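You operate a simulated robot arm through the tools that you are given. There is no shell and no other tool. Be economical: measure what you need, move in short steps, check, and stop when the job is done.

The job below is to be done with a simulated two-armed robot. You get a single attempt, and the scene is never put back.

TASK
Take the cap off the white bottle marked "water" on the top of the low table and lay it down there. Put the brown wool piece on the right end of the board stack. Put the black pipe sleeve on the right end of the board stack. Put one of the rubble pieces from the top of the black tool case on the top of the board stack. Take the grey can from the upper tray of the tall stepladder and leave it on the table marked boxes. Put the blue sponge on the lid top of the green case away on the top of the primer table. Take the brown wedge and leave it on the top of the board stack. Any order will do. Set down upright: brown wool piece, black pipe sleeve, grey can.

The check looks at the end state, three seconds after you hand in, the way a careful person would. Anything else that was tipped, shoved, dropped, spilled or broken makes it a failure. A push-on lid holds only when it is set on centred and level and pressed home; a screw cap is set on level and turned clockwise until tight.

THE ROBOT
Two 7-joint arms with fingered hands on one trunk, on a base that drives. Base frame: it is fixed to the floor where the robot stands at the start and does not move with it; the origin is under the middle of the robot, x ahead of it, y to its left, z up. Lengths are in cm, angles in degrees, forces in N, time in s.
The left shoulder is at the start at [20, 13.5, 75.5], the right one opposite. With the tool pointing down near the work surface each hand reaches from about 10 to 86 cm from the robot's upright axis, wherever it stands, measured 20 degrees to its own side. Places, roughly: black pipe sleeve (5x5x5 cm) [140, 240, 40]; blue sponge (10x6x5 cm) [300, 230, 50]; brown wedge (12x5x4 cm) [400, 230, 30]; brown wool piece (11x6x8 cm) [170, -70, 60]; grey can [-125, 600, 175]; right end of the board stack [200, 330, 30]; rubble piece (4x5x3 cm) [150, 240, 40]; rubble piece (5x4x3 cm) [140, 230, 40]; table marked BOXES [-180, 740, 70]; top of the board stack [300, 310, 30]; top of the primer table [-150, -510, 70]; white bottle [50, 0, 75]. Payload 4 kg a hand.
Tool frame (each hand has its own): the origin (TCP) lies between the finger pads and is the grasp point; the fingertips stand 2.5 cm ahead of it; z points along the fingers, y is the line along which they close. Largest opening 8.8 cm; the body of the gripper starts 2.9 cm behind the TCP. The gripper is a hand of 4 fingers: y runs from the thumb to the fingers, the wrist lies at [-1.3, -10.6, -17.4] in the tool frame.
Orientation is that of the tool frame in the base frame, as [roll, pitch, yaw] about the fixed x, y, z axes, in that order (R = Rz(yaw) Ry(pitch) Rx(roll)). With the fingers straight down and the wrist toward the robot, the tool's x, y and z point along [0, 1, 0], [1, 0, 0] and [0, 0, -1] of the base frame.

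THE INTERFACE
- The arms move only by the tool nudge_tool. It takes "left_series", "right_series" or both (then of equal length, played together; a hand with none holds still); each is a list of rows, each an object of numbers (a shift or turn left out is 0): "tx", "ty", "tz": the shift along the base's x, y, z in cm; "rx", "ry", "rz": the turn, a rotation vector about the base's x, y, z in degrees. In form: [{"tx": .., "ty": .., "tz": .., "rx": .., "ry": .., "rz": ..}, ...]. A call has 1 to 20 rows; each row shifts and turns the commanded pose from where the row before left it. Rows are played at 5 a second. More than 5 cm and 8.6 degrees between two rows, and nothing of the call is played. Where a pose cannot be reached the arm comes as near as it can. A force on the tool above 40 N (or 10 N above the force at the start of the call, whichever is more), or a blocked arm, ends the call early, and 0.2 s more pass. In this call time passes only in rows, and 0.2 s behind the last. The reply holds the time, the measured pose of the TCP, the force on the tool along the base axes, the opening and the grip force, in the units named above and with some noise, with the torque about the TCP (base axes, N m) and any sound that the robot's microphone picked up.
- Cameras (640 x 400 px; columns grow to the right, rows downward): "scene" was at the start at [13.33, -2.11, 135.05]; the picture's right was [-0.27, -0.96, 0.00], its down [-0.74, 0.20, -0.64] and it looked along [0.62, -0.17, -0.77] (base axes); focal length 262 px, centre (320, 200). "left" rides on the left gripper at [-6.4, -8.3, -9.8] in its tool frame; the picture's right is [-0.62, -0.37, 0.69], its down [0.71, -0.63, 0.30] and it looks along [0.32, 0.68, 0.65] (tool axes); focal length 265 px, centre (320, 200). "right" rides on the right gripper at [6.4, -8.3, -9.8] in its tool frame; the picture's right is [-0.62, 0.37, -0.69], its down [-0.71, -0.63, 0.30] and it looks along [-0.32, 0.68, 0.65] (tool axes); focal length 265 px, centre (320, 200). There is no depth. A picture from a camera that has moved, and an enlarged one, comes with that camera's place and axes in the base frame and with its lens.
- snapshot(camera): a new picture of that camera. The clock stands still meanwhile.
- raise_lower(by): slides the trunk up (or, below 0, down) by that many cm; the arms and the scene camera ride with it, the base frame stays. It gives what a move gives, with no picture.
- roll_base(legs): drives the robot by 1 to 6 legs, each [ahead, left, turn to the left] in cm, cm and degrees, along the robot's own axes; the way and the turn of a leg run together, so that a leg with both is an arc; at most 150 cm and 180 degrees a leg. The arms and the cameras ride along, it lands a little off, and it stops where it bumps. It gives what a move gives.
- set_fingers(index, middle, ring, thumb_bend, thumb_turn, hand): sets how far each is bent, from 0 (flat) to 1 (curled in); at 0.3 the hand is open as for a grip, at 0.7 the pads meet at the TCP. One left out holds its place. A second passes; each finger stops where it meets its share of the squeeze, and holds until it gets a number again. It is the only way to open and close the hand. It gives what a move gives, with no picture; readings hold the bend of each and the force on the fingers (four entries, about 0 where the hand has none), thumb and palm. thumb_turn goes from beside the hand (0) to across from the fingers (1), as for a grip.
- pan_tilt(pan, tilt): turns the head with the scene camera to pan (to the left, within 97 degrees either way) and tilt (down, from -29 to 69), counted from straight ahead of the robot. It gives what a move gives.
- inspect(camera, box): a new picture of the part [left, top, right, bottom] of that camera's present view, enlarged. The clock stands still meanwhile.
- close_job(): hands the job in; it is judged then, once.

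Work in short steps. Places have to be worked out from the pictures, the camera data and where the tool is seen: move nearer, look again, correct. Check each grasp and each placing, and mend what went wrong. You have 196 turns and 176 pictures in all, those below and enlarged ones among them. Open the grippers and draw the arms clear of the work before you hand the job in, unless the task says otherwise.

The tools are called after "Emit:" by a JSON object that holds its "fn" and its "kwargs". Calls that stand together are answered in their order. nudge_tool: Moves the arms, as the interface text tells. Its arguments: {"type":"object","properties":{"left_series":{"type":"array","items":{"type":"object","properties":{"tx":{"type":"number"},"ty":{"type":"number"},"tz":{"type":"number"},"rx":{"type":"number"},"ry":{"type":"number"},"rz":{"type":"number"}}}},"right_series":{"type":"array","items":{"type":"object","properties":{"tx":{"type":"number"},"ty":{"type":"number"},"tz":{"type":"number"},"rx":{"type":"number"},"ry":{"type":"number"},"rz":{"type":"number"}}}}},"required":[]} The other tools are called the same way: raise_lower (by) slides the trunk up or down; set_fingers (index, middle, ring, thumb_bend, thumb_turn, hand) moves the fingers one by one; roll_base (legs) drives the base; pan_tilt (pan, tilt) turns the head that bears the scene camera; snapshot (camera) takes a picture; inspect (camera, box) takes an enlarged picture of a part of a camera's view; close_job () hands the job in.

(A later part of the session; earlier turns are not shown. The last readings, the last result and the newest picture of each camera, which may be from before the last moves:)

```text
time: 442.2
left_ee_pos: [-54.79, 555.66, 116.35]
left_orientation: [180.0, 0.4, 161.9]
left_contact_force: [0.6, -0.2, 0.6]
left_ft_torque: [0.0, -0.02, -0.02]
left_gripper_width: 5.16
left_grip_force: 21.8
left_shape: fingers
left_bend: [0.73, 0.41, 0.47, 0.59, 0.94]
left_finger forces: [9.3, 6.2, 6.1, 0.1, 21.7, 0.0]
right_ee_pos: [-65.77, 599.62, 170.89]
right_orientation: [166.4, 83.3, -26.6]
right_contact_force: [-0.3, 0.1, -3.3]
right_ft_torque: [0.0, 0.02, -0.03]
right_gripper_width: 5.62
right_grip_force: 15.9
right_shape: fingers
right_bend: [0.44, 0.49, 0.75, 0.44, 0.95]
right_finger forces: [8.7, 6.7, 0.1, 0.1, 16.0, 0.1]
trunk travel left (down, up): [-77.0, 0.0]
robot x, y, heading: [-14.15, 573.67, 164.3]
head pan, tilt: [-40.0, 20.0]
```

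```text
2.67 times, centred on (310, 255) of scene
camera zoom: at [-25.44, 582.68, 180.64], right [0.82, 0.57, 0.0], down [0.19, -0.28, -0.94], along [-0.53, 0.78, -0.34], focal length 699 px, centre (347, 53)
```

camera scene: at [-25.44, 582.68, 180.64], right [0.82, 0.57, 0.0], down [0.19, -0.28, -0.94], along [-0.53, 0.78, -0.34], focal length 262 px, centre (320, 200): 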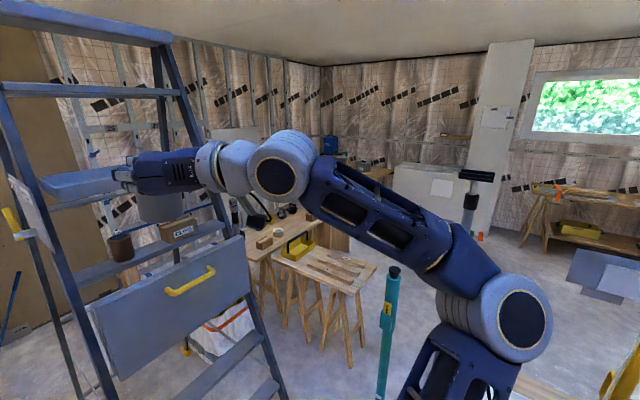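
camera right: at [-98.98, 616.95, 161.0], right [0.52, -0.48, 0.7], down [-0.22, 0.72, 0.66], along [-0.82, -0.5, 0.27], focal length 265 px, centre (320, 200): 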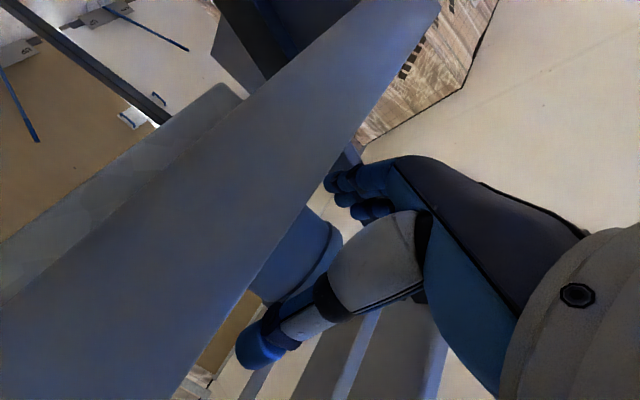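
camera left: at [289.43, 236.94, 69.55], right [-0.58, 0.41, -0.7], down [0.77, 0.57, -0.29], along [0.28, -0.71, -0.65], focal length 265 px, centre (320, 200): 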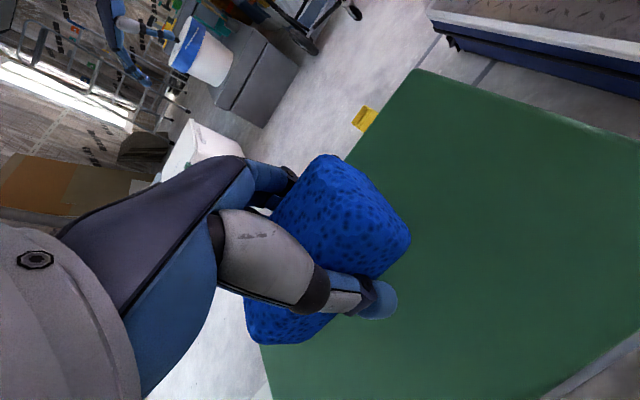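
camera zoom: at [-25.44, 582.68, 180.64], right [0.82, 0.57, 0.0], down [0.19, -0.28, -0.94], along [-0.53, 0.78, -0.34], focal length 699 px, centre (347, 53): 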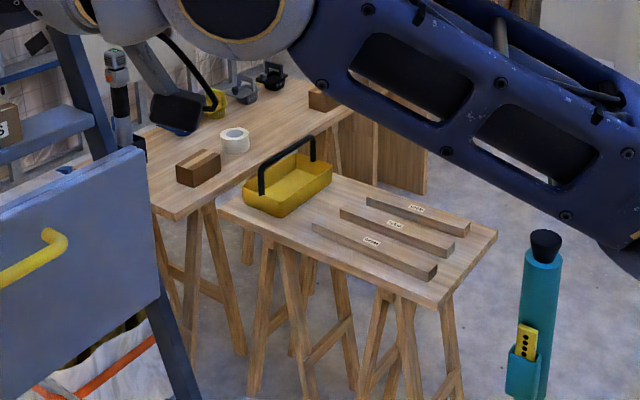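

The back bench (x −161…−213, y 696–785, with a carton and tape) is BOXES; it is only open from the west. I drive round the ladder's south and west side.

Emit:
{"fn": "roll_base", "kwargs": {"legs": [[-26, 79, 0], [0, 0, 15.6], [110, 0, 0], [113, 0, 0], [0, 0, -90], [0, 32, 0]]}}

Emit:
{"fn": "pan_tilt", "kwargs": {"pan": -20, "tilt": 20}}

Emit:
{"fn": "snapshot", "kwargs": {"camera": "scene"}}

```text
time: 463.6
left_ee_pos: [-294.71, 508.55, 116.5]
left_orientation: [179.9, 0.4, 93.1]
left_contact_force: [-0.8, -0.4, -0.3]
left_ft_torque: [0.0, 0.03, 0.02]
left_gripper_width: 5.15
left_grip_force: 21.0
left_shape: fingers
left_bend: [0.73, 0.41, 0.47, 0.59, 0.94]
left_finger forces: [8.9, 6.0, 6.1, 0.0, 20.8, 0.1]
right_ee_pos: [-257.49, 534.62, 170.92]
right_orientation: [166.4, 83.3, -95.5]
right_contact_force: [-1.0, -0.6, -1.0]
right_ft_torque: [0.01, 0.03, 0.0]
right_gripper_width: 5.63
right_grip_force: 15.7
right_shape: fingers
right_bend: [0.44, 0.49, 0.75, 0.44, 0.95]
right_finger forces: [8.4, 6.9, 0.0, 0.1, 15.8, 0.1]
trunk travel left (down, up): [-77.0, 0.0]
robot x, y, heading: [-263.52, 477.45, 95.5]
head pan, tilt: [-40.0, 20.0]
```

```text
time: 464.4
left_ee_pos: [-294.67, 508.58, 116.38]
left_orientation: [180.0, 0.3, 93.1]
left_contact_force: [-0.7, -0.3, 0.0]
left_ft_torque: [-0.01, 0.01, 0.01]
left_gripper_width: 5.17
left_grip_force: 20.5
left_shape: fingers
left_bend: [0.73, 0.41, 0.47, 0.59, 0.94]
left_finger forces: [8.7, 6.1, 6.0, 0.0, 20.8, 0.0]
right_ee_pos: [-257.56, 534.66, 171.0]
right_orientation: [166.4, 83.3, -95.6]
right_contact_force: [0.1, -1.1, -2.0]
right_ft_torque: [-0.06, 0.03, 0.0]
right_gripper_width: 5.6
right_grip_force: 15.7
right_shape: fingers
right_bend: [0.44, 0.49, 0.75, 0.44, 0.95]
right_finger forces: [8.5, 6.9, 0.1, 0.0, 15.7, 0.0]
trunk travel left (down, up): [-77.0, 0.0]
robot x, y, heading: [-263.38, 477.4, 95.7]
head pan, tilt: [-20.0, 20.0]
```

```text
19 pictures are left
camera scene: at [-261.82, 492.25, 180.64], right [0.97, -0.25, 0.0], down [-0.09, -0.33, -0.94], along [0.24, 0.91, -0.34], focal length 262 px, centre (320, 200)
```

scene: 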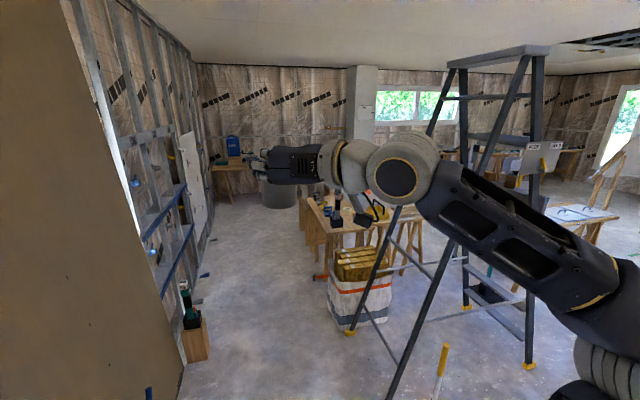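

The bench's west edge is x≈−200, y 702–803, freely accessible. I drive north alongside, then turn to face it.

Emit:
{"fn": "roll_base", "kwargs": {"legs": [[140, -10, 0], [140, -10, 0], [0, 0, -95.5]]}}

Emit:
{"fn": "raise_lower", "kwargs": {"by": -42}}

Emit:
{"fn": "pan_tilt", "kwargs": {"pan": -10, "tilt": 40}}

Emit:
{"fn": "snapshot", "kwargs": {"camera": "scene"}}

```text
time: 482.1
left_ee_pos: [-223.55, 781.92, 116.42]
left_orientation: [179.9, 0.3, -7.5]
left_contact_force: [0.3, -0.5, -0.5]
left_ft_torque: [-0.01, 0.01, 0.03]
left_gripper_width: 5.12
left_grip_force: 20.1
left_shape: fingers
left_bend: [0.73, 0.42, 0.47, 0.59, 0.94]
left_finger forces: [8.6, 5.7, 5.8, 0.0, 20.2, 0.1]
right_ee_pos: [-204.73, 740.58, 171.02]
right_orientation: [165.5, 83.3, 163.1]
right_contact_force: [0.5, 0.4, -1.8]
right_ft_torque: [0.0, 0.03, 0.02]
right_gripper_width: 5.63
right_grip_force: 15.7
right_shape: fingers
right_bend: [0.44, 0.49, 0.75, 0.44, 0.95]
right_finger forces: [8.2, 6.8, 0.0, 0.1, 15.4, 0.0]
trunk travel left (down, up): [-77.0, 0.0]
robot x, y, heading: [-260.27, 757.15, -5.4]
head pan, tilt: [-20.0, 20.0]
```

```text
refused: -42 is not a number from -40 to 40
```

```text
time: 482.9
left_ee_pos: [-223.41, 781.88, 116.46]
left_orientation: [179.9, 0.4, -7.6]
left_contact_force: [-0.6, -0.1, -0.6]
left_ft_torque: [0.02, 0.0, 0.01]
left_gripper_width: 5.11
left_grip_force: 20.4
left_shape: fingers
left_bend: [0.73, 0.42, 0.47, 0.59, 0.94]
left_finger forces: [8.6, 5.8, 5.9, 0.0, 20.3, 0.0]
right_ee_pos: [-204.79, 740.53, 171.02]
right_orientation: [166.6, 83.3, 164.1]
right_contact_force: [0.2, -0.2, -2.5]
right_ft_torque: [0.02, 0.05, 0.0]
right_gripper_width: 5.64
right_grip_force: 15.1
right_shape: fingers
right_bend: [0.44, 0.49, 0.75, 0.44, 0.95]
right_finger forces: [8.1, 6.7, 0.0, 0.0, 15.3, 0.1]
trunk travel left (down, up): [-77.0, 0.0]
robot x, y, heading: [-260.04, 757.04, -5.3]
head pan, tilt: [-10.0, 40.0]
```

```text
18 pictures are left
camera scene: at [-245.86, 754.16, 177.51], right [-0.26, -0.96, 0.0], down [-0.62, 0.17, -0.77], along [0.74, -0.2, -0.64], focal length 262 px, centre (320, 200)
```

scene: 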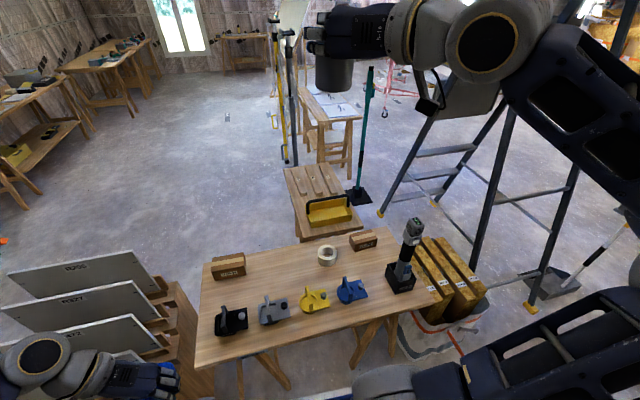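

The BOXES bench is in front: carton, tape, a row of clamps; a free strip lies at its near edge between clamps at about [-197,749.5]. I lower the trunk and then the hand above that spot.

Emit:
{"fn": "raise_lower", "kwargs": {"by": -40}}

Emit:
{"fn": "nudge_tool", "kwargs": {"right_series": [{"ty": 3, "tz": -3}, {"ty": 3, "tz": -4}, {"ty": 3, "tz": -4}, {"tz": -4.5}, {"tz": -4.5}, {"tz": -4.5}, {"tz": -4.5}, {"tz": -4.5}]}}

```text
time: 486.7
left_ee_pos: [-223.56, 781.84, 76.3]
left_orientation: [179.9, 0.4, -7.5]
left_contact_force: [0.5, -0.2, -0.3]
left_ft_torque: [-0.05, 0.04, 0.0]
left_gripper_width: 5.11
left_grip_force: 20.6
left_shape: fingers
left_bend: [0.73, 0.42, 0.47, 0.59, 0.94]
left_finger forces: [8.6, 5.9, 5.8, 0.1, 20.2, 0.1]
right_ee_pos: [-204.75, 740.65, 130.83]
right_orientation: [165.6, 83.4, 163.1]
right_contact_force: [-0.1, 0.1, -3.0]
right_ft_torque: [0.0, 0.02, 0.02]
right_gripper_width: 5.62
right_grip_force: 15.1
right_shape: fingers
right_bend: [0.44, 0.49, 0.75, 0.44, 0.95]
right_finger forces: [8.2, 6.8, 0.1, 0.0, 15.3, 0.0]
trunk travel left (down, up): [-37.0, 40.0]
robot x, y, heading: [-259.88, 757.1, -5.1]
head pan, tilt: [-10.0, 40.0]
```

```text
time: 488.5
left_ee_pos: [-223.44, 781.82, 76.38]
left_orientation: [180.0, 0.3, -7.5]
left_contact_force: [0.1, -0.2, -0.2]
left_ft_torque: [-0.02, 0.01, 0.03]
left_gripper_width: 5.13
left_grip_force: 19.6
left_shape: fingers
left_bend: [0.73, 0.42, 0.47, 0.59, 0.94]
left_finger forces: [8.6, 5.7, 5.8, 0.0, 20.2, 0.1]
right_ee_pos: [-199.94, 748.81, 101.01]
right_orientation: [166.8, 83.3, 164.2]
right_contact_force: [-0.1, -0.1, -2.3]
right_ft_torque: [0.02, 0.05, -0.01]
right_gripper_width: 5.63
right_grip_force: 14.1
right_shape: fingers
right_bend: [0.45, 0.49, 0.75, 0.44, 0.95]
right_finger forces: [7.9, 6.7, 0.0, 0.0, 15.1, 0.0]
right hand out of reach, approached as far as the arm can: row 6, 7, 8
trunk travel left (down, up): [-37.0, 40.0]
robot x, y, heading: [-260.06, 756.92, -5.4]
head pan, tilt: [-10.0, 40.0]
```

The arm's near limit stops it, so I use the trunk: raise the left hand relative, lower the trunk 21 cm, and look.

Emit:
{"fn": "nudge_tool", "kwargs": {"left_series": [{"tz": 4}, {"tz": 4}, {"tz": 4}, {"tz": 4}, {"tz": 4}]}}

Emit:
{"fn": "raise_lower", "kwargs": {"by": -20}}

Emit:
{"fn": "snapshot", "kwargs": {"camera": "scene"}}

```text
time: 489.7
left_ee_pos: [-223.02, 781.71, 96.71]
left_orientation: [179.9, 0.4, -7.5]
left_contact_force: [0.4, 0.0, -0.3]
left_ft_torque: [-0.02, 0.0, -0.03]
left_gripper_width: 5.12
left_grip_force: 20.1
left_shape: fingers
left_bend: [0.73, 0.42, 0.47, 0.59, 0.94]
left_finger forces: [8.4, 5.7, 5.7, 0.1, 19.9, 0.0]
right_ee_pos: [-199.99, 748.97, 100.94]
right_orientation: [165.8, 83.3, 163.4]
right_contact_force: [0.6, -0.6, -1.8]
right_ft_torque: [0.01, 0.03, -0.02]
right_gripper_width: 5.6
right_grip_force: 14.6
right_shape: fingers
right_bend: [0.45, 0.49, 0.75, 0.44, 0.95]
right_finger forces: [8.0, 6.8, 0.0, 0.1, 15.0, 0.1]
trunk travel left (down, up): [-37.0, 40.0]
robot x, y, heading: [-259.85, 757.16, -4.9]
head pan, tilt: [-10.0, 40.0]
```

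```text
time: 491.9
left_ee_pos: [-223.18, 781.79, 76.74]
left_orientation: [179.8, 0.4, -7.5]
left_contact_force: [-0.5, -0.1, 0.3]
left_ft_torque: [0.02, 0.0, 0.0]
left_gripper_width: 5.1
left_grip_force: 20.0
left_shape: fingers
left_bend: [0.73, 0.42, 0.47, 0.59, 0.94]
left_finger forces: [8.4, 5.7, 5.7, 0.0, 19.9, 0.0]
right_ee_pos: [-200.02, 748.99, 81.07]
right_orientation: [166.6, 83.3, 164.0]
right_contact_force: [0.2, 0.7, -2.0]
right_ft_torque: [-0.01, 0.02, 0.0]
right_gripper_width: 5.6
right_grip_force: 14.7
right_shape: fingers
right_bend: [0.45, 0.49, 0.75, 0.44, 0.95]
right_finger forces: [8.0, 6.8, 0.0, 0.0, 15.0, 0.0]
trunk travel left (down, up): [-17.0, 60.0]
robot x, y, heading: [-259.93, 757.09, -5.1]
head pan, tilt: [-10.0, 40.0]
```

```text
17 pictures are left
camera scene: at [-245.87, 754.16, 117.51], right [-0.26, -0.97, 0.0], down [-0.62, 0.17, -0.77], along [0.74, -0.2, -0.64], focal length 262 px, centre (320, 200)
```

scene: 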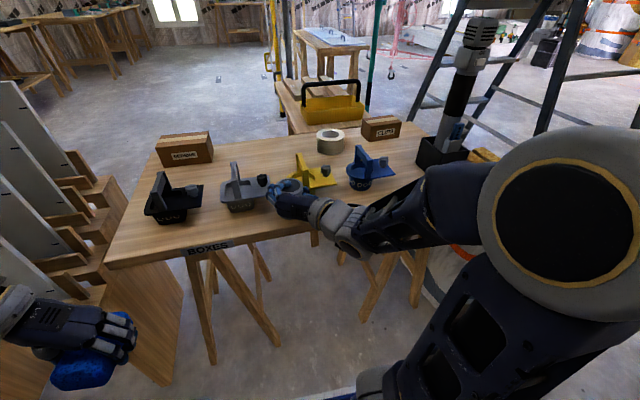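

The mark BOXES is visible on this bench. Table top ≈73.6, so the can's bottom is ~2 cm above it. I shift 1.2 cm inward and lower the trunk in small steps, watching force.

Emit:
{"fn": "nudge_tool", "kwargs": {"right_series": [{"tx": 1.2}]}}

Emit:
{"fn": "raise_lower", "kwargs": {"by": -1.2}}

Emit:
{"fn": "raise_lower", "kwargs": {"by": -0.5}}

```text
time: 492.3
left_ee_pos: [-223.06, 781.75, 76.75]
left_orientation: [179.9, 0.4, -7.5]
left_contact_force: [-0.3, -1.0, -0.7]
left_ft_torque: [0.01, 0.02, 0.01]
left_gripper_width: 5.13
left_grip_force: 19.9
left_shape: fingers
left_bend: [0.73, 0.42, 0.47, 0.59, 0.94]
left_finger forces: [8.5, 5.8, 5.6, 0.1, 19.9, 0.1]
right_ee_pos: [-198.8, 749.02, 81.0]
right_orientation: [166.8, 83.4, 164.4]
right_contact_force: [0.6, 0.6, -2.5]
right_ft_torque: [0.01, 0.04, 0.04]
right_gripper_width: 5.58
right_grip_force: 15.0
right_shape: fingers
right_bend: [0.45, 0.49, 0.75, 0.44, 0.95]
right_finger forces: [8.1, 6.8, 0.0, 0.0, 14.9, 0.1]
trunk travel left (down, up): [-17.0, 60.0]
robot x, y, heading: [-260.16, 757.11, -5.3]
head pan, tilt: [-10.0, 40.0]
```

```text
time: 492.9
left_ee_pos: [-223.29, 781.58, 75.65]
left_orientation: [179.9, 0.4, -7.5]
left_contact_force: [-0.4, 0.3, -0.7]
left_ft_torque: [-0.01, 0.01, 0.0]
left_gripper_width: 5.08
left_grip_force: 20.2
left_shape: fingers
left_bend: [0.73, 0.42, 0.47, 0.59, 0.94]
left_finger forces: [8.6, 5.7, 5.7, 0.0, 19.9, 0.1]
right_ee_pos: [-198.63, 749.07, 80.34]
right_orientation: [162.4, 84.0, 160.1]
right_contact_force: [-5.1, 0.8, 38.4]
right_ft_torque: [-0.02, -0.53, -0.01]
right_gripper_width: 5.62
right_grip_force: 28.6
right_shape: fingers
right_bend: [0.44, 0.49, 0.75, 0.44, 0.99]
right_finger forces: [8.9, 8.4, 24.7, 0.0, 14.3, 0.0]
trunk travel left (down, up): [-15.8, 61.2]
robot x, y, heading: [-260.19, 757.09, -5.1]
head pan, tilt: [-10.0, 40.0]
```

```text
time: 493.3
left_ee_pos: [-223.14, 781.71, 75.43]
left_orientation: [179.8, 0.4, -7.5]
left_contact_force: [0.5, 0.2, 0.0]
left_ft_torque: [-0.02, 0.01, 0.01]
left_gripper_width: 5.1
left_grip_force: 20.0
left_shape: fingers
left_bend: [0.73, 0.42, 0.47, 0.59, 0.94]
left_finger forces: [8.5, 5.7, 5.8, 0.0, 19.8, 0.0]
right_ee_pos: [-198.51, 748.93, 80.35]
right_orientation: [158.7, 84.3, 156.5]
right_contact_force: [-2.7, -0.7, 11.5]
right_ft_torque: [-0.03, -0.13, 0.0]
right_gripper_width: 5.63
right_grip_force: 16.7
right_shape: fingers
right_bend: [0.44, 0.49, 0.75, 0.44, 0.98]
right_finger forces: [8.1, 7.5, 2.1, 0.1, 15.5, 0.0]
trunk travel left (down, up): [-15.7, 61.3]
robot x, y, heading: [-259.89, 757.15, -5.5]
head pan, tilt: [-10.0, 40.0]
stopped: the force on the tool passed its limit at 53 N (the readings are from after the stop); the commanded pose is now the measured one
```

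Can is on the table (contact). I ease by 0.2 and open the hand.

Emit:
{"fn": "raise_lower", "kwargs": {"by": 0.2}}

Emit:
{"fn": "set_fingers", "kwargs": {"hand": "right", "index": 0.27, "middle": 0.27, "ring": 0.27, "thumb_bend": 0.27}}

Emit:
{"fn": "inspect", "kwargs": {"camera": "scene", "box": [180, 120, 400, 270]}}

```text
time: 493.8
left_ee_pos: [-223.11, 781.64, 75.59]
left_orientation: [179.9, 0.3, -7.6]
left_contact_force: [-0.3, 0.8, -0.1]
left_ft_torque: [0.01, 0.0, 0.02]
left_gripper_width: 5.12
left_grip_force: 19.9
left_shape: fingers
left_bend: [0.73, 0.42, 0.47, 0.59, 0.94]
left_finger forces: [8.6, 5.7, 5.7, 0.1, 20.0, 0.1]
right_ee_pos: [-198.51, 749.03, 80.47]
right_orientation: [160.0, 84.1, 157.7]
right_contact_force: [1.2, 1.9, 6.8]
right_ft_torque: [-0.02, -0.06, 0.05]
right_gripper_width: 5.63
right_grip_force: 15.0
right_shape: fingers
right_bend: [0.44, 0.49, 0.75, 0.45, 0.98]
right_finger forces: [8.4, 7.9, 0.4, 0.1, 14.1, 0.0]
trunk travel left (down, up): [-15.9, 61.1]
robot x, y, heading: [-260.1, 756.84, -5.4]
head pan, tilt: [-10.0, 40.0]
```

```text
time: 494.8
left_ee_pos: [-223.16, 781.63, 75.71]
left_orientation: [180.0, 0.4, -7.5]
left_contact_force: [0.4, -0.3, -0.8]
left_ft_torque: [0.0, -0.02, -0.03]
left_gripper_width: 5.12
left_grip_force: 20.0
left_shape: fingers
left_bend: [0.73, 0.42, 0.47, 0.59, 0.94]
left_finger forces: [8.4, 5.7, 5.8, 0.1, 19.9, 0.0]
right_ee_pos: [-198.54, 749.1, 80.25]
right_orientation: [159.5, 84.1, 157.2]
right_contact_force: [0.8, 0.8, -0.3]
right_ft_torque: [0.0, 0.01, -0.02]
right_gripper_width: 8.99
right_grip_force: 0.0
right_shape: fingers
right_bend: [0.27, 0.27, 0.27, 0.27, 0.98]
right_finger forces: [0.1, 0.0, 0.0, 0.1, 0.0, 0.0]
trunk travel left (down, up): [-15.9, 61.1]
robot x, y, heading: [-259.66, 756.67, -5.2]
head pan, tilt: [-10.0, 40.0]
```

```text
2.67 times, centred on (290, 195) of scene
camera zoom: at [-245.88, 754.16, 116.38], right [-0.26, -0.97, 0.0], down [-0.62, 0.17, -0.77], along [0.74, -0.2, -0.64], focal length 699 px, centre (400, 213)
```

zoom: 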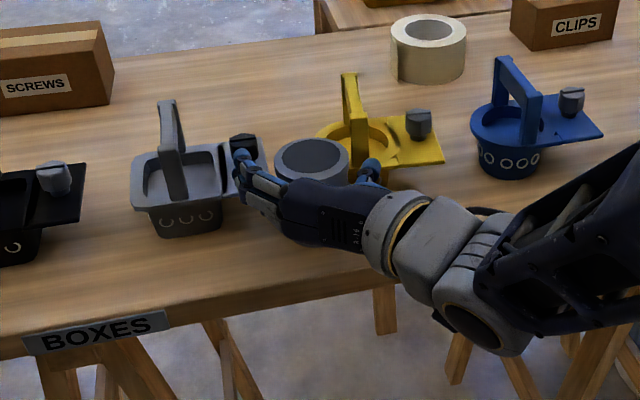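

The can stands upright on the BOXES table, free of the fingers. I withdraw the hand straight back.

Emit:
{"fn": "roll_base", "kwargs": {"legs": [[-25, 0, 0]]}}

Emit:
{"fn": "inspect", "kwargs": {"camera": "scene", "box": [180, 80, 420, 240]}}

```text
time: 496.6
left_ee_pos: [-248.06, 784.0, 75.63]
left_orientation: [179.9, 0.4, -7.6]
left_contact_force: [-0.3, 0.3, -0.8]
left_ft_torque: [0.02, 0.0, 0.03]
left_gripper_width: 5.09
left_grip_force: 20.4
left_shape: fingers
left_bend: [0.73, 0.42, 0.47, 0.59, 0.94]
left_finger forces: [8.5, 5.6, 5.7, 0.1, 19.8, 0.1]
right_ee_pos: [-223.57, 751.36, 80.45]
right_orientation: [160.5, 84.1, 158.2]
right_contact_force: [-0.2, 0.1, -0.7]
right_ft_torque: [0.0, 0.01, 0.01]
right_gripper_width: 9.03
right_grip_force: 0.0
right_shape: fingers
right_bend: [0.27, 0.27, 0.27, 0.27, 0.98]
right_finger forces: [0.0, 0.1, 0.0, 0.0, 0.0, 0.0]
trunk travel left (down, up): [-15.9, 61.1]
robot x, y, heading: [-285.3, 759.05, -5.2]
head pan, tilt: [-10.0, 40.0]
```

```text
2.50 times, centred on (300, 160) of scene
camera zoom: at [-270.82, 756.43, 116.38], right [-0.26, -0.97, 0.0], down [-0.62, 0.17, -0.77], along [0.74, -0.2, -0.64], focal length 656 px, centre (370, 300)
```

zoom: 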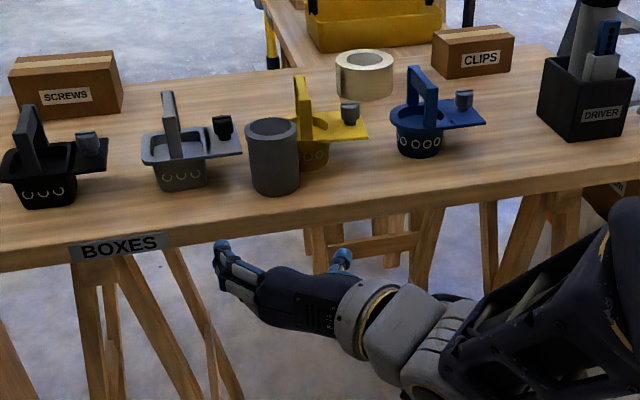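

The can stands well. Now the sponge: I raise the trunk for travel and drive back around the ladder, then south.

Emit:
{"fn": "raise_lower", "kwargs": {"by": 30}}

Emit:
{"fn": "roll_base", "kwargs": {"legs": [[20, 0, 0], [0, 0, -85], [140, 0, 0], [137, 0, 0], [0, 100, 0], [0, 100, 0]]}}

Emit:
{"fn": "roll_base", "kwargs": {"legs": [[150, 0, 0], [150, 0, 0], [150, 0, 0], [130, 0, 0]]}}

Emit:
{"fn": "pan_tilt", "kwargs": {"pan": 0, "tilt": 15}}

Emit:
{"fn": "snapshot", "kwargs": {"camera": "scene"}}

```text
time: 499.6
left_ee_pos: [-248.03, 784.07, 105.58]
left_orientation: [179.9, 0.3, -7.4]
left_contact_force: [0.4, -1.1, -0.4]
left_ft_torque: [0.0, 0.02, 0.03]
left_gripper_width: 5.12
left_grip_force: 19.9
left_shape: fingers
left_bend: [0.73, 0.42, 0.47, 0.59, 0.94]
left_finger forces: [8.5, 5.8, 5.7, 0.0, 20.0, 0.1]
right_ee_pos: [-223.43, 751.31, 110.41]
right_orientation: [160.2, 84.1, 157.9]
right_contact_force: [-1.2, 0.5, 0.7]
right_ft_torque: [-0.02, 0.02, 0.0]
right_gripper_width: 9.04
right_grip_force: 0.0
right_shape: fingers
right_bend: [0.27, 0.27, 0.27, 0.27, 0.98]
right_finger forces: [0.0, 0.0, 0.0, 0.0, 0.0, 0.1]
trunk travel left (down, up): [-45.9, 31.1]
robot x, y, heading: [-285.05, 759.1, -5.1]
head pan, tilt: [-10.0, 40.0]
```

```text
time: 527.3
left_ee_pos: [-34.81, 450.44, 105.55]
left_orientation: [179.9, 0.4, -91.5]
left_contact_force: [-0.3, -0.2, -0.7]
left_ft_torque: [0.02, -0.02, -0.01]
left_gripper_width: 5.1
left_grip_force: 19.9
left_shape: fingers
left_bend: [0.73, 0.42, 0.47, 0.59, 0.94]
left_finger forces: [8.5, 5.6, 5.6, 0.0, 19.7, 0.1]
right_ee_pos: [-64.7, 422.65, 110.44]
right_orientation: [161.0, 84.0, 74.7]
right_contact_force: [0.2, -0.1, 0.3]
right_ft_torque: [0.02, 0.04, -0.01]
right_gripper_width: 9.03
right_grip_force: 0.0
right_shape: fingers
right_bend: [0.27, 0.27, 0.27, 0.27, 0.98]
right_finger forces: [0.1, 0.1, 0.1, 0.0, 0.1, 0.1]
trunk travel left (down, up): [-45.9, 31.1]
robot x, y, heading: [-63.41, 484.89, -89.2]
head pan, tilt: [-10.0, 40.0]
```

```text
time: 554.8
left_ee_pos: [0.39, -124.73, 105.66]
left_orientation: [179.9, 0.4, -88.4]
left_contact_force: [-0.5, 0.7, 0.0]
left_ft_torque: [0.01, 0.02, 0.01]
left_gripper_width: 5.09
left_grip_force: 19.6
left_shape: fingers
left_bend: [0.73, 0.42, 0.47, 0.59, 0.94]
left_finger forces: [8.5, 5.6, 5.6, 0.0, 19.6, 0.0]
right_ee_pos: [-27.83, -154.09, 110.4]
right_orientation: [160.0, 84.0, 76.9]
right_contact_force: [-0.9, 0.1, 0.5]
right_ft_torque: [0.05, -0.02, -0.01]
right_gripper_width: 9.02
right_grip_force: 0.1
right_shape: fingers
right_bend: [0.27, 0.27, 0.27, 0.27, 0.98]
right_finger forces: [0.1, 0.1, 0.0, 0.1, 0.0, 0.0]
trunk travel left (down, up): [-45.9, 31.1]
robot x, y, heading: [-29.78, -92.29, -86.1]
head pan, tilt: [-10.0, 40.0]
```

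```text
time: 555.7
left_ee_pos: [0.45, -124.8, 105.69]
left_orientation: [179.9, 0.4, -88.3]
left_contact_force: [0.2, 1.0, -1.2]
left_ft_torque: [-0.01, 0.03, 0.0]
left_gripper_width: 5.1
left_grip_force: 20.1
left_shape: fingers
left_bend: [0.73, 0.42, 0.47, 0.59, 0.94]
left_finger forces: [8.5, 5.5, 5.6, 0.0, 19.6, 0.1]
right_ee_pos: [-27.95, -154.22, 110.56]
right_orientation: [159.8, 84.1, 76.6]
right_contact_force: [-0.8, -0.1, -0.6]
right_ft_torque: [0.03, 0.01, 0.01]
right_gripper_width: 9.03
right_grip_force: 0.0
right_shape: fingers
right_bend: [0.27, 0.27, 0.27, 0.27, 0.98]
right_finger forces: [0.1, 0.1, 0.0, 0.0, 0.0, 0.1]
trunk travel left (down, up): [-45.9, 31.1]
robot x, y, heading: [-29.41, -91.87, -85.8]
head pan, tilt: [0.0, 15.0]
```

```text
14 pictures are left
camera scene: at [-28.82, -107.67, 150.33], right [-1.0, -0.07, 0.0], down [-0.02, 0.26, -0.97], along [0.07, -0.96, -0.26], focal length 262 px, centre (320, 200)
```

scene: 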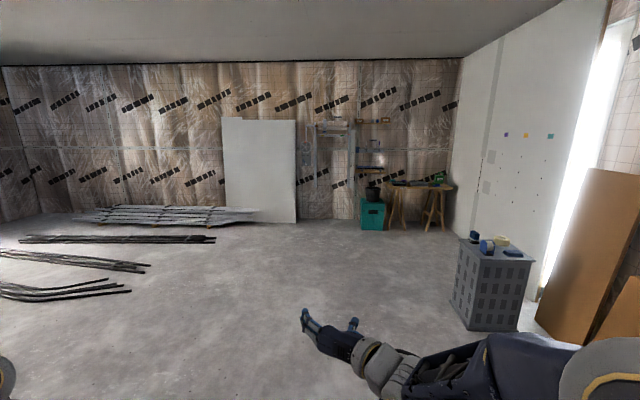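

The primer table is the wooden-legged bench at pixel (420,187). I drive south past the crate, then sideways to face it.

Emit:
{"fn": "roll_base", "kwargs": {"legs": [[150, 0, 0], [145, 0, 0], [0, -105, 0]]}}

Emit:
{"fn": "pan_tilt", "kwargs": {"pan": -10, "tilt": 30}}

Emit:
{"fn": "snapshot", "kwargs": {"camera": "scene"}}

```text
time: 574.9
left_ee_pos: [-75.68, -425.93, 105.7]
left_orientation: [179.9, 0.4, -86.6]
left_contact_force: [0.1, -0.3, -0.3]
left_ft_torque: [0.01, -0.02, -0.01]
left_gripper_width: 5.1
left_grip_force: 19.5
left_shape: fingers
left_bend: [0.73, 0.42, 0.47, 0.59, 0.94]
left_finger forces: [8.5, 5.7, 5.4, 0.0, 19.6, 0.0]
right_ee_pos: [-103.15, -456.23, 110.35]
right_orientation: [160.5, 84.1, 79.0]
right_contact_force: [-0.1, 1.0, 0.4]
right_ft_torque: [0.01, -0.01, 0.05]
right_gripper_width: 9.02
right_grip_force: 0.1
right_shape: fingers
right_bend: [0.27, 0.27, 0.27, 0.27, 0.98]
right_finger forces: [0.0, 0.0, 0.0, 0.0, 0.0, 0.1]
trunk travel left (down, up): [-45.9, 31.1]
robot x, y, heading: [-107.15, -394.55, -84.7]
head pan, tilt: [0.0, 15.0]
```

```text
time: 575.6
left_ee_pos: [-75.76, -425.87, 105.65]
left_orientation: [179.9, 0.3, -86.7]
left_contact_force: [0.5, -0.8, 0.5]
left_ft_torque: [-0.03, 0.01, -0.03]
left_gripper_width: 5.09
left_grip_force: 19.3
left_shape: fingers
left_bend: [0.73, 0.42, 0.47, 0.59, 0.94]
left_finger forces: [8.5, 5.7, 5.5, 0.0, 19.6, 0.1]
right_ee_pos: [-103.17, -456.06, 110.41]
right_orientation: [161.4, 84.2, 79.9]
right_contact_force: [0.2, -0.5, 0.7]
right_ft_torque: [-0.01, 0.0, 0.02]
right_gripper_width: 9.04
right_grip_force: 0.1
right_shape: fingers
right_bend: [0.27, 0.27, 0.27, 0.27, 0.98]
right_finger forces: [0.0, 0.0, 0.0, 0.0, 0.0, 0.0]
trunk travel left (down, up): [-45.9, 31.1]
robot x, y, heading: [-106.82, -394.32, -84.3]
head pan, tilt: [-10.0, 30.0]
```

```text
13 pictures are left
camera scene: at [-107.04, -409.33, 147.93], right [-1.0, 0.08, 0.0], down [0.04, 0.5, -0.87], along [-0.07, -0.86, -0.5], focal length 262 px, centre (320, 200)
```

scene: 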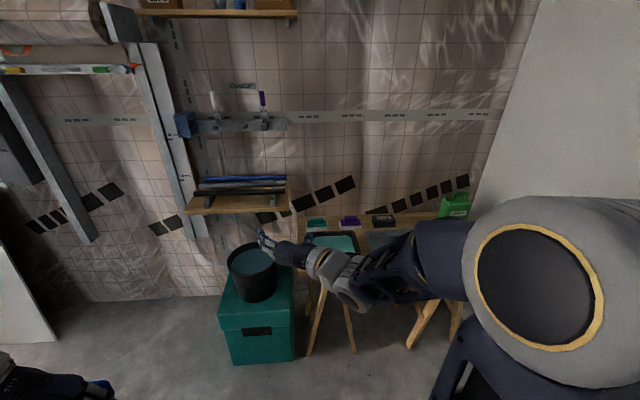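

The table lies behind my right arm (x −105…−190, y≈−480…−530). I fold the right hand back and up, move west so the left hand faces the table, and look again.

Emit:
{"fn": "nudge_tool", "kwargs": {"right_series": [{"ty": 3, "tz": 3.5}, {"ty": 3, "tz": 3.5}, {"ty": 3, "tz": 3.5}, {"ty": 3, "tz": 3.5}, {"ty": 3, "tz": 3.5}, {"tz": 4}]}}

Emit:
{"fn": "roll_base", "kwargs": {"legs": [[0, -38, -5]]}}

Emit:
{"fn": "pan_tilt", "kwargs": {"pan": 10, "tilt": 45}}

Emit:
{"fn": "snapshot", "kwargs": {"camera": "scene"}}

```text
time: 577.0
left_ee_pos: [-75.71, -425.8, 105.64]
left_orientation: [179.9, 0.3, -86.7]
left_contact_force: [0.1, 0.0, -0.9]
left_ft_torque: [0.0, 0.01, 0.01]
left_gripper_width: 5.05
left_grip_force: 19.4
left_shape: fingers
left_bend: [0.73, 0.42, 0.47, 0.59, 0.94]
left_finger forces: [8.5, 5.6, 5.6, 0.0, 19.7, 0.1]
right_ee_pos: [-104.28, -447.56, 126.55]
right_orientation: [158.8, 84.2, 77.5]
right_contact_force: [0.8, 0.3, -0.2]
right_ft_torque: [-0.04, -0.03, 0.03]
right_gripper_width: 9.01
right_grip_force: 0.0
right_shape: fingers
right_bend: [0.27, 0.27, 0.27, 0.27, 0.98]
right_finger forces: [0.0, 0.0, 0.1, 0.0, 0.0, 0.0]
right hand out of reach, approached as far as the arm can: row 4, 5, 6
trunk travel left (down, up): [-45.9, 31.1]
robot x, y, heading: [-106.99, -394.03, -84.6]
head pan, tilt: [-10.0, 30.0]
```

```text
time: 579.5
left_ee_pos: [-116.65, -430.45, 105.66]
left_orientation: [179.9, 0.4, -91.1]
left_contact_force: [0.1, -0.8, 0.0]
left_ft_torque: [0.0, 0.01, 0.02]
left_gripper_width: 5.1
left_grip_force: 19.8
left_shape: fingers
left_bend: [0.73, 0.42, 0.47, 0.59, 0.94]
left_finger forces: [8.5, 5.6, 5.6, 0.1, 19.7, 0.0]
right_ee_pos: [-146.9, -449.95, 126.45]
right_orientation: [158.2, 84.2, 72.4]
right_contact_force: [-0.1, 0.3, -0.1]
right_ft_torque: [0.01, -0.04, 0.02]
right_gripper_width: 9.02
right_grip_force: 0.0
right_shape: fingers
right_bend: [0.27, 0.27, 0.27, 0.27, 0.98]
right_finger forces: [0.0, 0.0, 0.0, 0.0, 0.0, 0.1]
trunk travel left (down, up): [-45.9, 31.1]
robot x, y, heading: [-145.11, -396.27, -88.5]
head pan, tilt: [-10.0, 30.0]
```

```text
time: 580.3
left_ee_pos: [-116.71, -430.38, 105.61]
left_orientation: [179.9, 0.5, -91.1]
left_contact_force: [0.4, -0.6, -0.9]
left_ft_torque: [0.03, -0.01, 0.02]
left_gripper_width: 5.07
left_grip_force: 19.2
left_shape: fingers
left_bend: [0.73, 0.42, 0.47, 0.59, 0.94]
left_finger forces: [8.6, 5.7, 5.5, 0.1, 19.6, 0.0]
right_ee_pos: [-146.72, -449.88, 126.6]
right_orientation: [158.8, 84.2, 73.0]
right_contact_force: [0.4, -0.1, -1.0]
right_ft_torque: [0.03, 0.0, -0.04]
right_gripper_width: 9.02
right_grip_force: 0.2
right_shape: fingers
right_bend: [0.27, 0.27, 0.27, 0.27, 0.98]
right_finger forces: [0.0, 0.1, 0.0, 0.1, 0.0, 0.0]
trunk travel left (down, up): [-45.9, 31.1]
robot x, y, heading: [-145.51, -396.31, -88.6]
head pan, tilt: [10.0, 45.0]
```

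```text
12 pictures are left
camera scene: at [-143.7, -410.63, 145.66], right [-0.98, -0.19, 0.0], down [-0.14, 0.69, -0.71], along [0.14, -0.69, -0.71], focal length 262 px, centre (320, 200)
```

scene: 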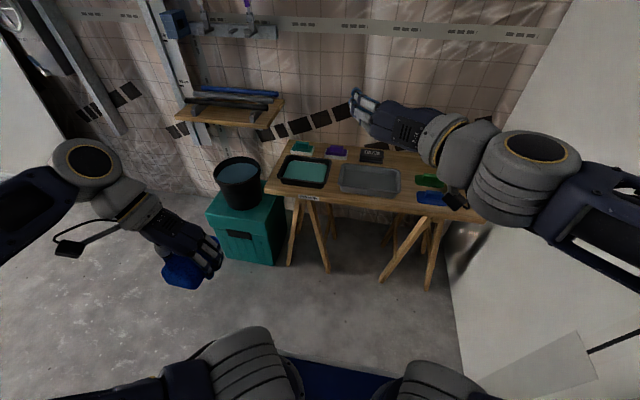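

I enlarge the table top to find a free spot.

Emit:
{"fn": "inspect", "kwargs": {"camera": "scene", "box": [250, 130, 500, 230]}}

```text
2.56 times, centred on (375, 180) of scene
camera zoom: at [-143.7, -410.63, 145.66], right [-0.98, -0.19, 0.0], down [-0.14, 0.69, -0.71], along [0.14, -0.69, -0.71], focal length 671 px, centre (179, 251)
```

zoom: 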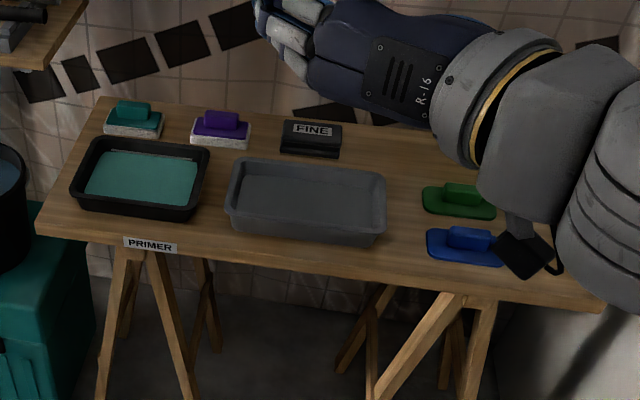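

The mark PRIMER is on this table. A free patch lies at the back between FINE and the green pad, near [-161,-516]. I turn the left hand to its natural pose (sponge long side across) and move up.

Emit:
{"fn": "nudge_tool", "kwargs": {"left_series": [{"rz": 8, "tx": -1}, {"rz": 8, "tx": -1}, {"rz": 8, "tx": -1}, {"rz": 8, "tx": -1}, {"rz": 8, "tx": -1}, {"rz": 8, "tx": -1}, {"rz": 8, "tx": -1}, {"rz": 8, "tx": -1}, {"rz": 8, "tx": -1}, {"rz": 8, "tx": -1}, {"rz": 8, "tx": -1}]}}

Emit:
{"fn": "roll_base", "kwargs": {"legs": [[36, -15, 0]]}}

Emit:
{"fn": "snapshot", "kwargs": {"camera": "scene"}}

```text
time: 581.9
left_ee_pos: [-126.37, -432.75, 105.42]
left_orientation: [-179.7, 0.6, -49.3]
left_contact_force: [-0.1, -0.7, -0.6]
left_ft_torque: [0.0, 0.0, -0.02]
left_gripper_width: 5.09
left_grip_force: 19.6
left_shape: fingers
left_bend: [0.73, 0.42, 0.47, 0.59, 0.94]
left_finger forces: [8.7, 5.6, 5.6, 0.1, 19.7, 0.1]
right_ee_pos: [-146.58, -450.89, 125.94]
right_orientation: [160.9, 83.8, 75.0]
right_contact_force: [0.7, 0.9, 0.5]
right_ft_torque: [0.0, -0.02, 0.01]
right_gripper_width: 9.04
right_grip_force: 0.1
right_shape: fingers
right_bend: [0.27, 0.27, 0.27, 0.27, 0.98]
right_finger forces: [0.1, 0.1, 0.0, 0.0, 0.0, 0.0]
trunk travel left (down, up): [-45.9, 31.1]
robot x, y, heading: [-145.58, -396.43, -88.5]
head pan, tilt: [10.0, 45.0]
stopped in row 7 (left hand): the arm was blocked; the commanded pose is now the measured one
```

```text
time: 584.3
left_ee_pos: [-139.53, -468.18, 105.36]
left_orientation: [-179.7, 0.7, -48.4]
left_contact_force: [-1.5, -1.3, 0.1]
left_ft_torque: [0.0, 0.01, -0.01]
left_gripper_width: 5.07
left_grip_force: 19.5
left_shape: fingers
left_bend: [0.73, 0.42, 0.47, 0.59, 0.94]
left_finger forces: [8.6, 5.6, 5.5, 0.0, 19.7, 0.0]
right_ee_pos: [-159.47, -486.76, 126.11]
right_orientation: [160.8, 83.7, 76.0]
right_contact_force: [-0.1, -0.4, -0.1]
right_ft_torque: [0.04, 0.01, 0.03]
right_gripper_width: 9.06
right_grip_force: 0.0
right_shape: fingers
right_bend: [0.27, 0.27, 0.27, 0.27, 0.98]
right_finger forces: [0.0, 0.1, 0.0, 0.0, 0.0, 0.0]
trunk travel left (down, up): [-45.9, 31.1]
robot x, y, heading: [-159.26, -432.41, -87.5]
head pan, tilt: [10.0, 45.0]
```

```text
10 pictures are left
camera scene: at [-157.09, -447.47, 145.55], right [-0.98, -0.21, 0.0], down [-0.15, 0.7, -0.7], along [0.15, -0.69, -0.71], focal length 262 px, centre (320, 200)
```

scene: 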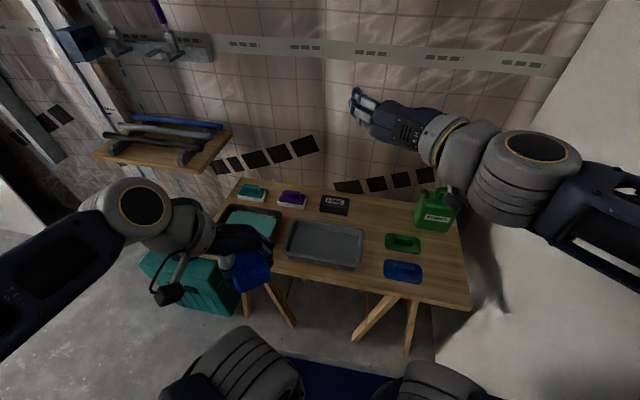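

The hands had touched and stopped the turn; nothing else affected. I roll 6 cm closer, lower the left hand under the right one, then finish the turn.

Emit:
{"fn": "roll_base", "kwargs": {"legs": [[6, 0, 0]]}}

Emit:
{"fn": "nudge_tool", "kwargs": {"left_series": [{"tz": -4}, {"tz": -4}, {"tz": -4}, {"tz": -3}, {"rz": 7.7, "ty": -1.5}, {"rz": 7.7, "ty": -1.5}, {"rz": 7.7, "ty": -1.5}, {"rz": 7.7, "ty": -1.5}, {"rz": 7.7, "ty": -1.5}, {"rz": 7.7, "ty": -1.5}]}}

```text
time: 585.3
left_ee_pos: [-139.52, -474.22, 105.35]
left_orientation: [-179.4, 0.7, -48.7]
left_contact_force: [-0.4, 1.4, -0.1]
left_ft_torque: [0.05, -0.02, -0.03]
left_gripper_width: 5.07
left_grip_force: 19.7
left_shape: fingers
left_bend: [0.73, 0.42, 0.47, 0.59, 0.94]
left_finger forces: [8.6, 5.6, 5.4, 0.0, 19.6, 0.0]
right_ee_pos: [-159.43, -492.55, 126.18]
right_orientation: [160.1, 83.7, 75.3]
right_contact_force: [-0.8, -1.4, 0.1]
right_ft_torque: [0.05, 0.04, 0.0]
right_gripper_width: 9.04
right_grip_force: 0.1
right_shape: fingers
right_bend: [0.27, 0.27, 0.27, 0.27, 0.98]
right_finger forces: [0.0, 0.0, 0.0, 0.0, 0.0, 0.0]
trunk travel left (down, up): [-45.9, 31.1]
robot x, y, heading: [-158.92, -438.83, -87.7]
head pan, tilt: [10.0, 45.0]
```

```text
time: 587.5
left_ee_pos: [-133.23, -487.65, 96.55]
left_orientation: [-179.6, 0.5, -2.5]
left_contact_force: [-0.3, -0.6, -0.4]
left_ft_torque: [-0.01, 0.04, -0.02]
left_gripper_width: 5.08
left_grip_force: 19.7
left_shape: fingers
left_bend: [0.73, 0.42, 0.48, 0.59, 0.94]
left_finger forces: [8.7, 5.6, 5.4, 0.0, 19.5, 0.0]
left hand out of reach, approached as far as the arm can: row 1, 2, 3, 4, 5, 6, 7, 9
right_ee_pos: [-159.38, -491.94, 126.53]
right_orientation: [158.7, 84.2, 74.1]
right_contact_force: [-0.4, -0.4, -0.4]
right_ft_torque: [-0.02, -0.03, 0.0]
right_gripper_width: 9.03
right_grip_force: 0.1
right_shape: fingers
right_bend: [0.27, 0.27, 0.27, 0.27, 0.98]
right_finger forces: [0.0, 0.0, 0.1, 0.1, 0.0, 0.1]
trunk travel left (down, up): [-45.9, 31.1]
robot x, y, heading: [-159.03, -438.6, -87.7]
head pan, tilt: [10.0, 45.0]
```

Oriented. I raise the right hand further out of the way, then move the left hand in under it to the free patch.

Emit:
{"fn": "nudge_tool", "kwargs": {"right_series": [{"tz": 4}, {"tz": 4}, {"tz": 4}, {"tz": 4}, {"tx": -3}, {"tx": -3}]}}

Emit:
{"fn": "nudge_tool", "kwargs": {"left_series": [{"tx": -2.5, "ty": -3}, {"tx": -2.5, "ty": -3}, {"tx": -2.5, "ty": -3}, {"tx": -2.5, "ty": -3}, {"tx": -2.5, "ty": -3}, {"tx": -2.5, "ty": -3}, {"tx": -2.5, "ty": -3}, {"tx": -2.5, "ty": -3}, {"tx": -3, "ty": -3}, {"tx": -3, "ty": -2.5}]}}

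Emit:
{"fn": "snapshot", "kwargs": {"camera": "scene"}}

```text
time: 588.9
left_ee_pos: [-132.84, -487.49, 96.79]
left_orientation: [-179.6, 0.6, -2.6]
left_contact_force: [0.2, 0.3, -1.0]
left_ft_torque: [0.0, 0.03, -0.01]
left_gripper_width: 5.07
left_grip_force: 19.6
left_shape: fingers
left_bend: [0.73, 0.42, 0.48, 0.59, 0.94]
left_finger forces: [8.8, 5.7, 5.4, 0.0, 19.5, 0.0]
right_ee_pos: [-166.14, -494.14, 140.31]
right_orientation: [164.6, 84.4, 79.7]
right_contact_force: [-0.1, 0.2, 0.3]
right_ft_torque: [0.01, -0.04, 0.02]
right_gripper_width: 9.04
right_grip_force: 0.1
right_shape: fingers
right_bend: [0.27, 0.27, 0.27, 0.27, 0.98]
right_finger forces: [0.0, 0.1, 0.0, 0.0, 0.1, 0.0]
right hand out of reach, approached as far as the arm can: row 1, 2
trunk travel left (down, up): [-45.9, 31.1]
robot x, y, heading: [-158.96, -438.43, -87.7]
head pan, tilt: [10.0, 45.0]
```

```text
time: 591.1
left_ee_pos: [-147.9, -506.09, 96.69]
left_orientation: [-179.5, 0.7, -2.7]
left_contact_force: [-1.0, 0.3, -0.3]
left_ft_torque: [-0.01, 0.01, -0.02]
left_gripper_width: 5.05
left_grip_force: 19.6
left_shape: fingers
left_bend: [0.73, 0.42, 0.48, 0.59, 0.94]
left_finger forces: [8.4, 5.5, 5.4, 0.0, 19.1, 0.0]
left hand out of reach, approached as far as the arm can: row 4, 7, 8, 9, 10
right_ee_pos: [-166.17, -494.43, 140.12]
right_orientation: [163.3, 84.3, 78.5]
right_contact_force: [0.0, -0.4, 0.8]
right_ft_torque: [0.01, -0.01, 0.01]
right_gripper_width: 9.04
right_grip_force: 0.1
right_shape: fingers
right_bend: [0.27, 0.27, 0.27, 0.27, 0.98]
right_finger forces: [0.1, 0.0, 0.1, 0.0, 0.0, 0.0]
trunk travel left (down, up): [-45.9, 31.1]
robot x, y, heading: [-159.04, -438.85, -87.7]
head pan, tilt: [10.0, 45.0]
```

```text
9 pictures are left
camera scene: at [-156.49, -452.53, 145.64], right [-0.98, -0.21, 0.0], down [-0.15, 0.69, -0.71], along [0.15, -0.69, -0.71], focal length 262 px, centre (320, 200)
```

scene: 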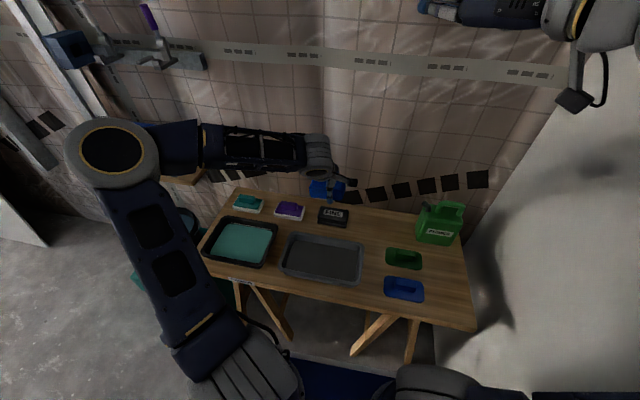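

By triangulation the table top is near z 57 and the free patch at ≈[-166,-527]. I turn 10° right, roll 17 cm ahead and lower the trunk 28 cm.

Emit:
{"fn": "roll_base", "kwargs": {"legs": [[0, 0, -10], [17, 0, 0]]}}

Emit:
{"fn": "raise_lower", "kwargs": {"by": -26}}

Emit:
{"fn": "snapshot", "kwargs": {"camera": "scene"}}

```text
time: 591.7
left_ee_pos: [-148.08, -506.11, 96.59]
left_orientation: [-179.6, 0.7, -2.6]
left_contact_force: [1.0, 0.0, 0.2]
left_ft_torque: [-0.02, -0.04, -0.04]
left_gripper_width: 5.08
left_grip_force: 19.0
left_shape: fingers
left_bend: [0.73, 0.42, 0.48, 0.59, 0.94]
left_finger forces: [8.4, 5.5, 5.3, 0.0, 19.2, 0.1]
right_ee_pos: [-166.12, -494.48, 140.18]
right_orientation: [164.5, 84.3, 79.8]
right_contact_force: [0.4, 0.5, 0.5]
right_ft_torque: [-0.01, 0.01, -0.03]
right_gripper_width: 9.03
right_grip_force: 0.0
right_shape: fingers
right_bend: [0.27, 0.27, 0.27, 0.27, 0.98]
right_finger forces: [0.0, 0.0, 0.0, 0.0, 0.0, 0.0]
trunk travel left (down, up): [-45.9, 31.1]
robot x, y, heading: [-158.61, -438.32, -87.7]
head pan, tilt: [10.0, 45.0]
stopped in leg 1: the robot was blocked; the commanded pose is now the measured one
```

```text
time: 593.7
left_ee_pos: [-148.18, -506.47, 76.02]
left_orientation: [179.2, 0.6, -2.8]
left_contact_force: [2.1, -2.3, 21.7]
left_ft_torque: [0.45, 0.08, -0.07]
left_gripper_width: 5.56
left_grip_force: 27.5
left_shape: fingers
left_bend: [0.75, 0.44, 0.49, 0.57, 0.95]
left_finger forces: [16.7, 3.9, 9.7, 0.0, 25.2, 0.1]
right_ee_pos: [-166.1, -494.32, 118.77]
right_orientation: [166.7, 84.4, 82.0]
right_contact_force: [0.4, -0.2, -0.4]
right_ft_torque: [0.01, 0.01, -0.01]
right_gripper_width: 9.06
right_grip_force: 0.2
right_shape: fingers
right_bend: [0.27, 0.27, 0.27, 0.27, 0.98]
right_finger forces: [0.0, 0.1, 0.0, 0.0, 0.0, 0.0]
trunk travel left (down, up): [-24.7, 52.3]
robot x, y, heading: [-158.94, -438.35, -88.0]
head pan, tilt: [10.0, 45.0]
stopped: the force on the tool passed its limit at 46 N (the readings are from after the stop); the commanded pose is now the measured one
```

```text
8 pictures are left
camera scene: at [-156.76, -452.55, 124.3], right [-0.98, -0.21, 0.0], down [-0.15, 0.69, -0.71], along [0.15, -0.69, -0.71], focal length 262 px, centre (320, 200)
```

scene: 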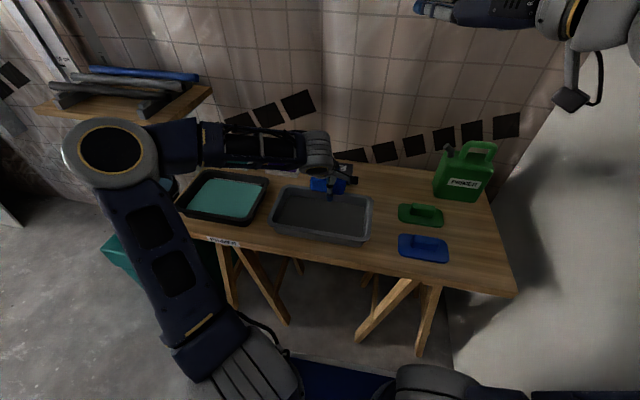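

The sponge came down on something (the FINE block, so the table top is ≈70) because the base hadn't turned. I raise at once and check.

Emit:
{"fn": "raise_lower", "kwargs": {"by": 12}}

Emit:
{"fn": "inspect", "kwargs": {"camera": "scene", "box": [160, 130, 520, 300]}}

```text
time: 595.2
left_ee_pos: [-148.19, -506.51, 88.03]
left_orientation: [179.6, 0.7, -2.8]
left_contact_force: [-0.4, 1.1, -0.8]
left_ft_torque: [-0.02, -0.01, 0.01]
left_gripper_width: 5.47
left_grip_force: 25.3
left_shape: fingers
left_bend: [0.75, 0.44, 0.49, 0.57, 0.94]
left_finger forces: [14.6, 4.6, 6.9, 0.0, 24.3, 0.0]
right_ee_pos: [-165.96, -494.28, 130.82]
right_orientation: [167.6, 84.4, 83.0]
right_contact_force: [0.3, -0.2, -0.4]
right_ft_torque: [-0.01, 0.02, 0.0]
right_gripper_width: 9.04
right_grip_force: 0.0
right_shape: fingers
right_bend: [0.27, 0.27, 0.27, 0.27, 0.98]
right_finger forces: [0.0, 0.1, 0.0, 0.0, 0.0, 0.0]
trunk travel left (down, up): [-36.7, 40.3]
robot x, y, heading: [-158.9, -438.5, -87.9]
head pan, tilt: [10.0, 45.0]
```

```text
1.78 times, centred on (340, 215) of scene
camera zoom: at [-156.74, -452.62, 136.48], right [-0.98, -0.21, 0.0], down [-0.15, 0.69, -0.71], along [0.15, -0.69, -0.71], focal length 466 px, centre (284, 173)
```

zoom: 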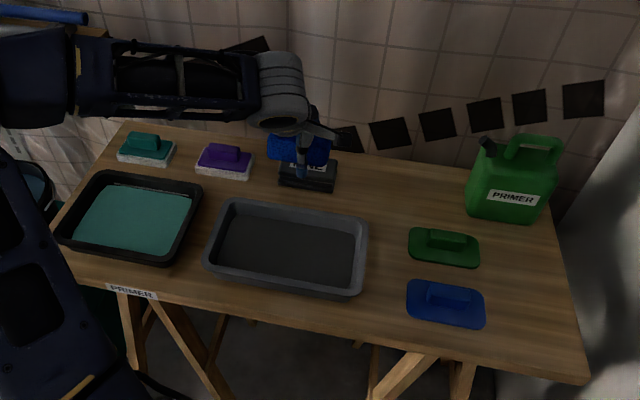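

FINE is undisturbed and the free patch is centred at [-166,-516]. I try to reach it with the arm in small steps.

Emit:
{"fn": "nudge_tool", "kwargs": {"left_series": [{"ty": -2.5}, {"ty": -2.5}, {"ty": -2.5}, {"tx": -2.5}, {"tx": -2.5}, {"tx": -2.5}, {"tx": -2.5}, {"tx": -2.5}, {"tx": -2.5}]}}

```text
time: 597.2
left_ee_pos: [-147.54, -507.4, 88.18]
left_orientation: [179.5, 0.6, -2.8]
left_contact_force: [0.1, -0.1, 0.4]
left_ft_torque: [0.02, -0.01, 0.0]
left_gripper_width: 5.44
left_grip_force: 24.9
left_shape: fingers
left_bend: [0.75, 0.44, 0.49, 0.57, 0.94]
left_finger forces: [14.7, 4.2, 7.0, 0.0, 24.5, 0.1]
left hand out of reach, approached as far as the arm can: row 1, 2, 3, 4, 5, 6, 7, 8, 9
right_ee_pos: [-166.05, -494.4, 130.8]
right_orientation: [167.0, 84.4, 82.3]
right_contact_force: [0.6, 0.3, 0.1]
right_ft_torque: [0.01, 0.03, -0.01]
right_gripper_width: 9.07
right_grip_force: 0.0
right_shape: fingers
right_bend: [0.27, 0.27, 0.27, 0.27, 0.98]
right_finger forces: [0.0, 0.0, 0.0, 0.0, 0.0, 0.0]
trunk travel left (down, up): [-36.7, 40.3]
robot x, y, heading: [-158.44, -438.52, -88.1]
head pan, tilt: [10.0, 45.0]
```

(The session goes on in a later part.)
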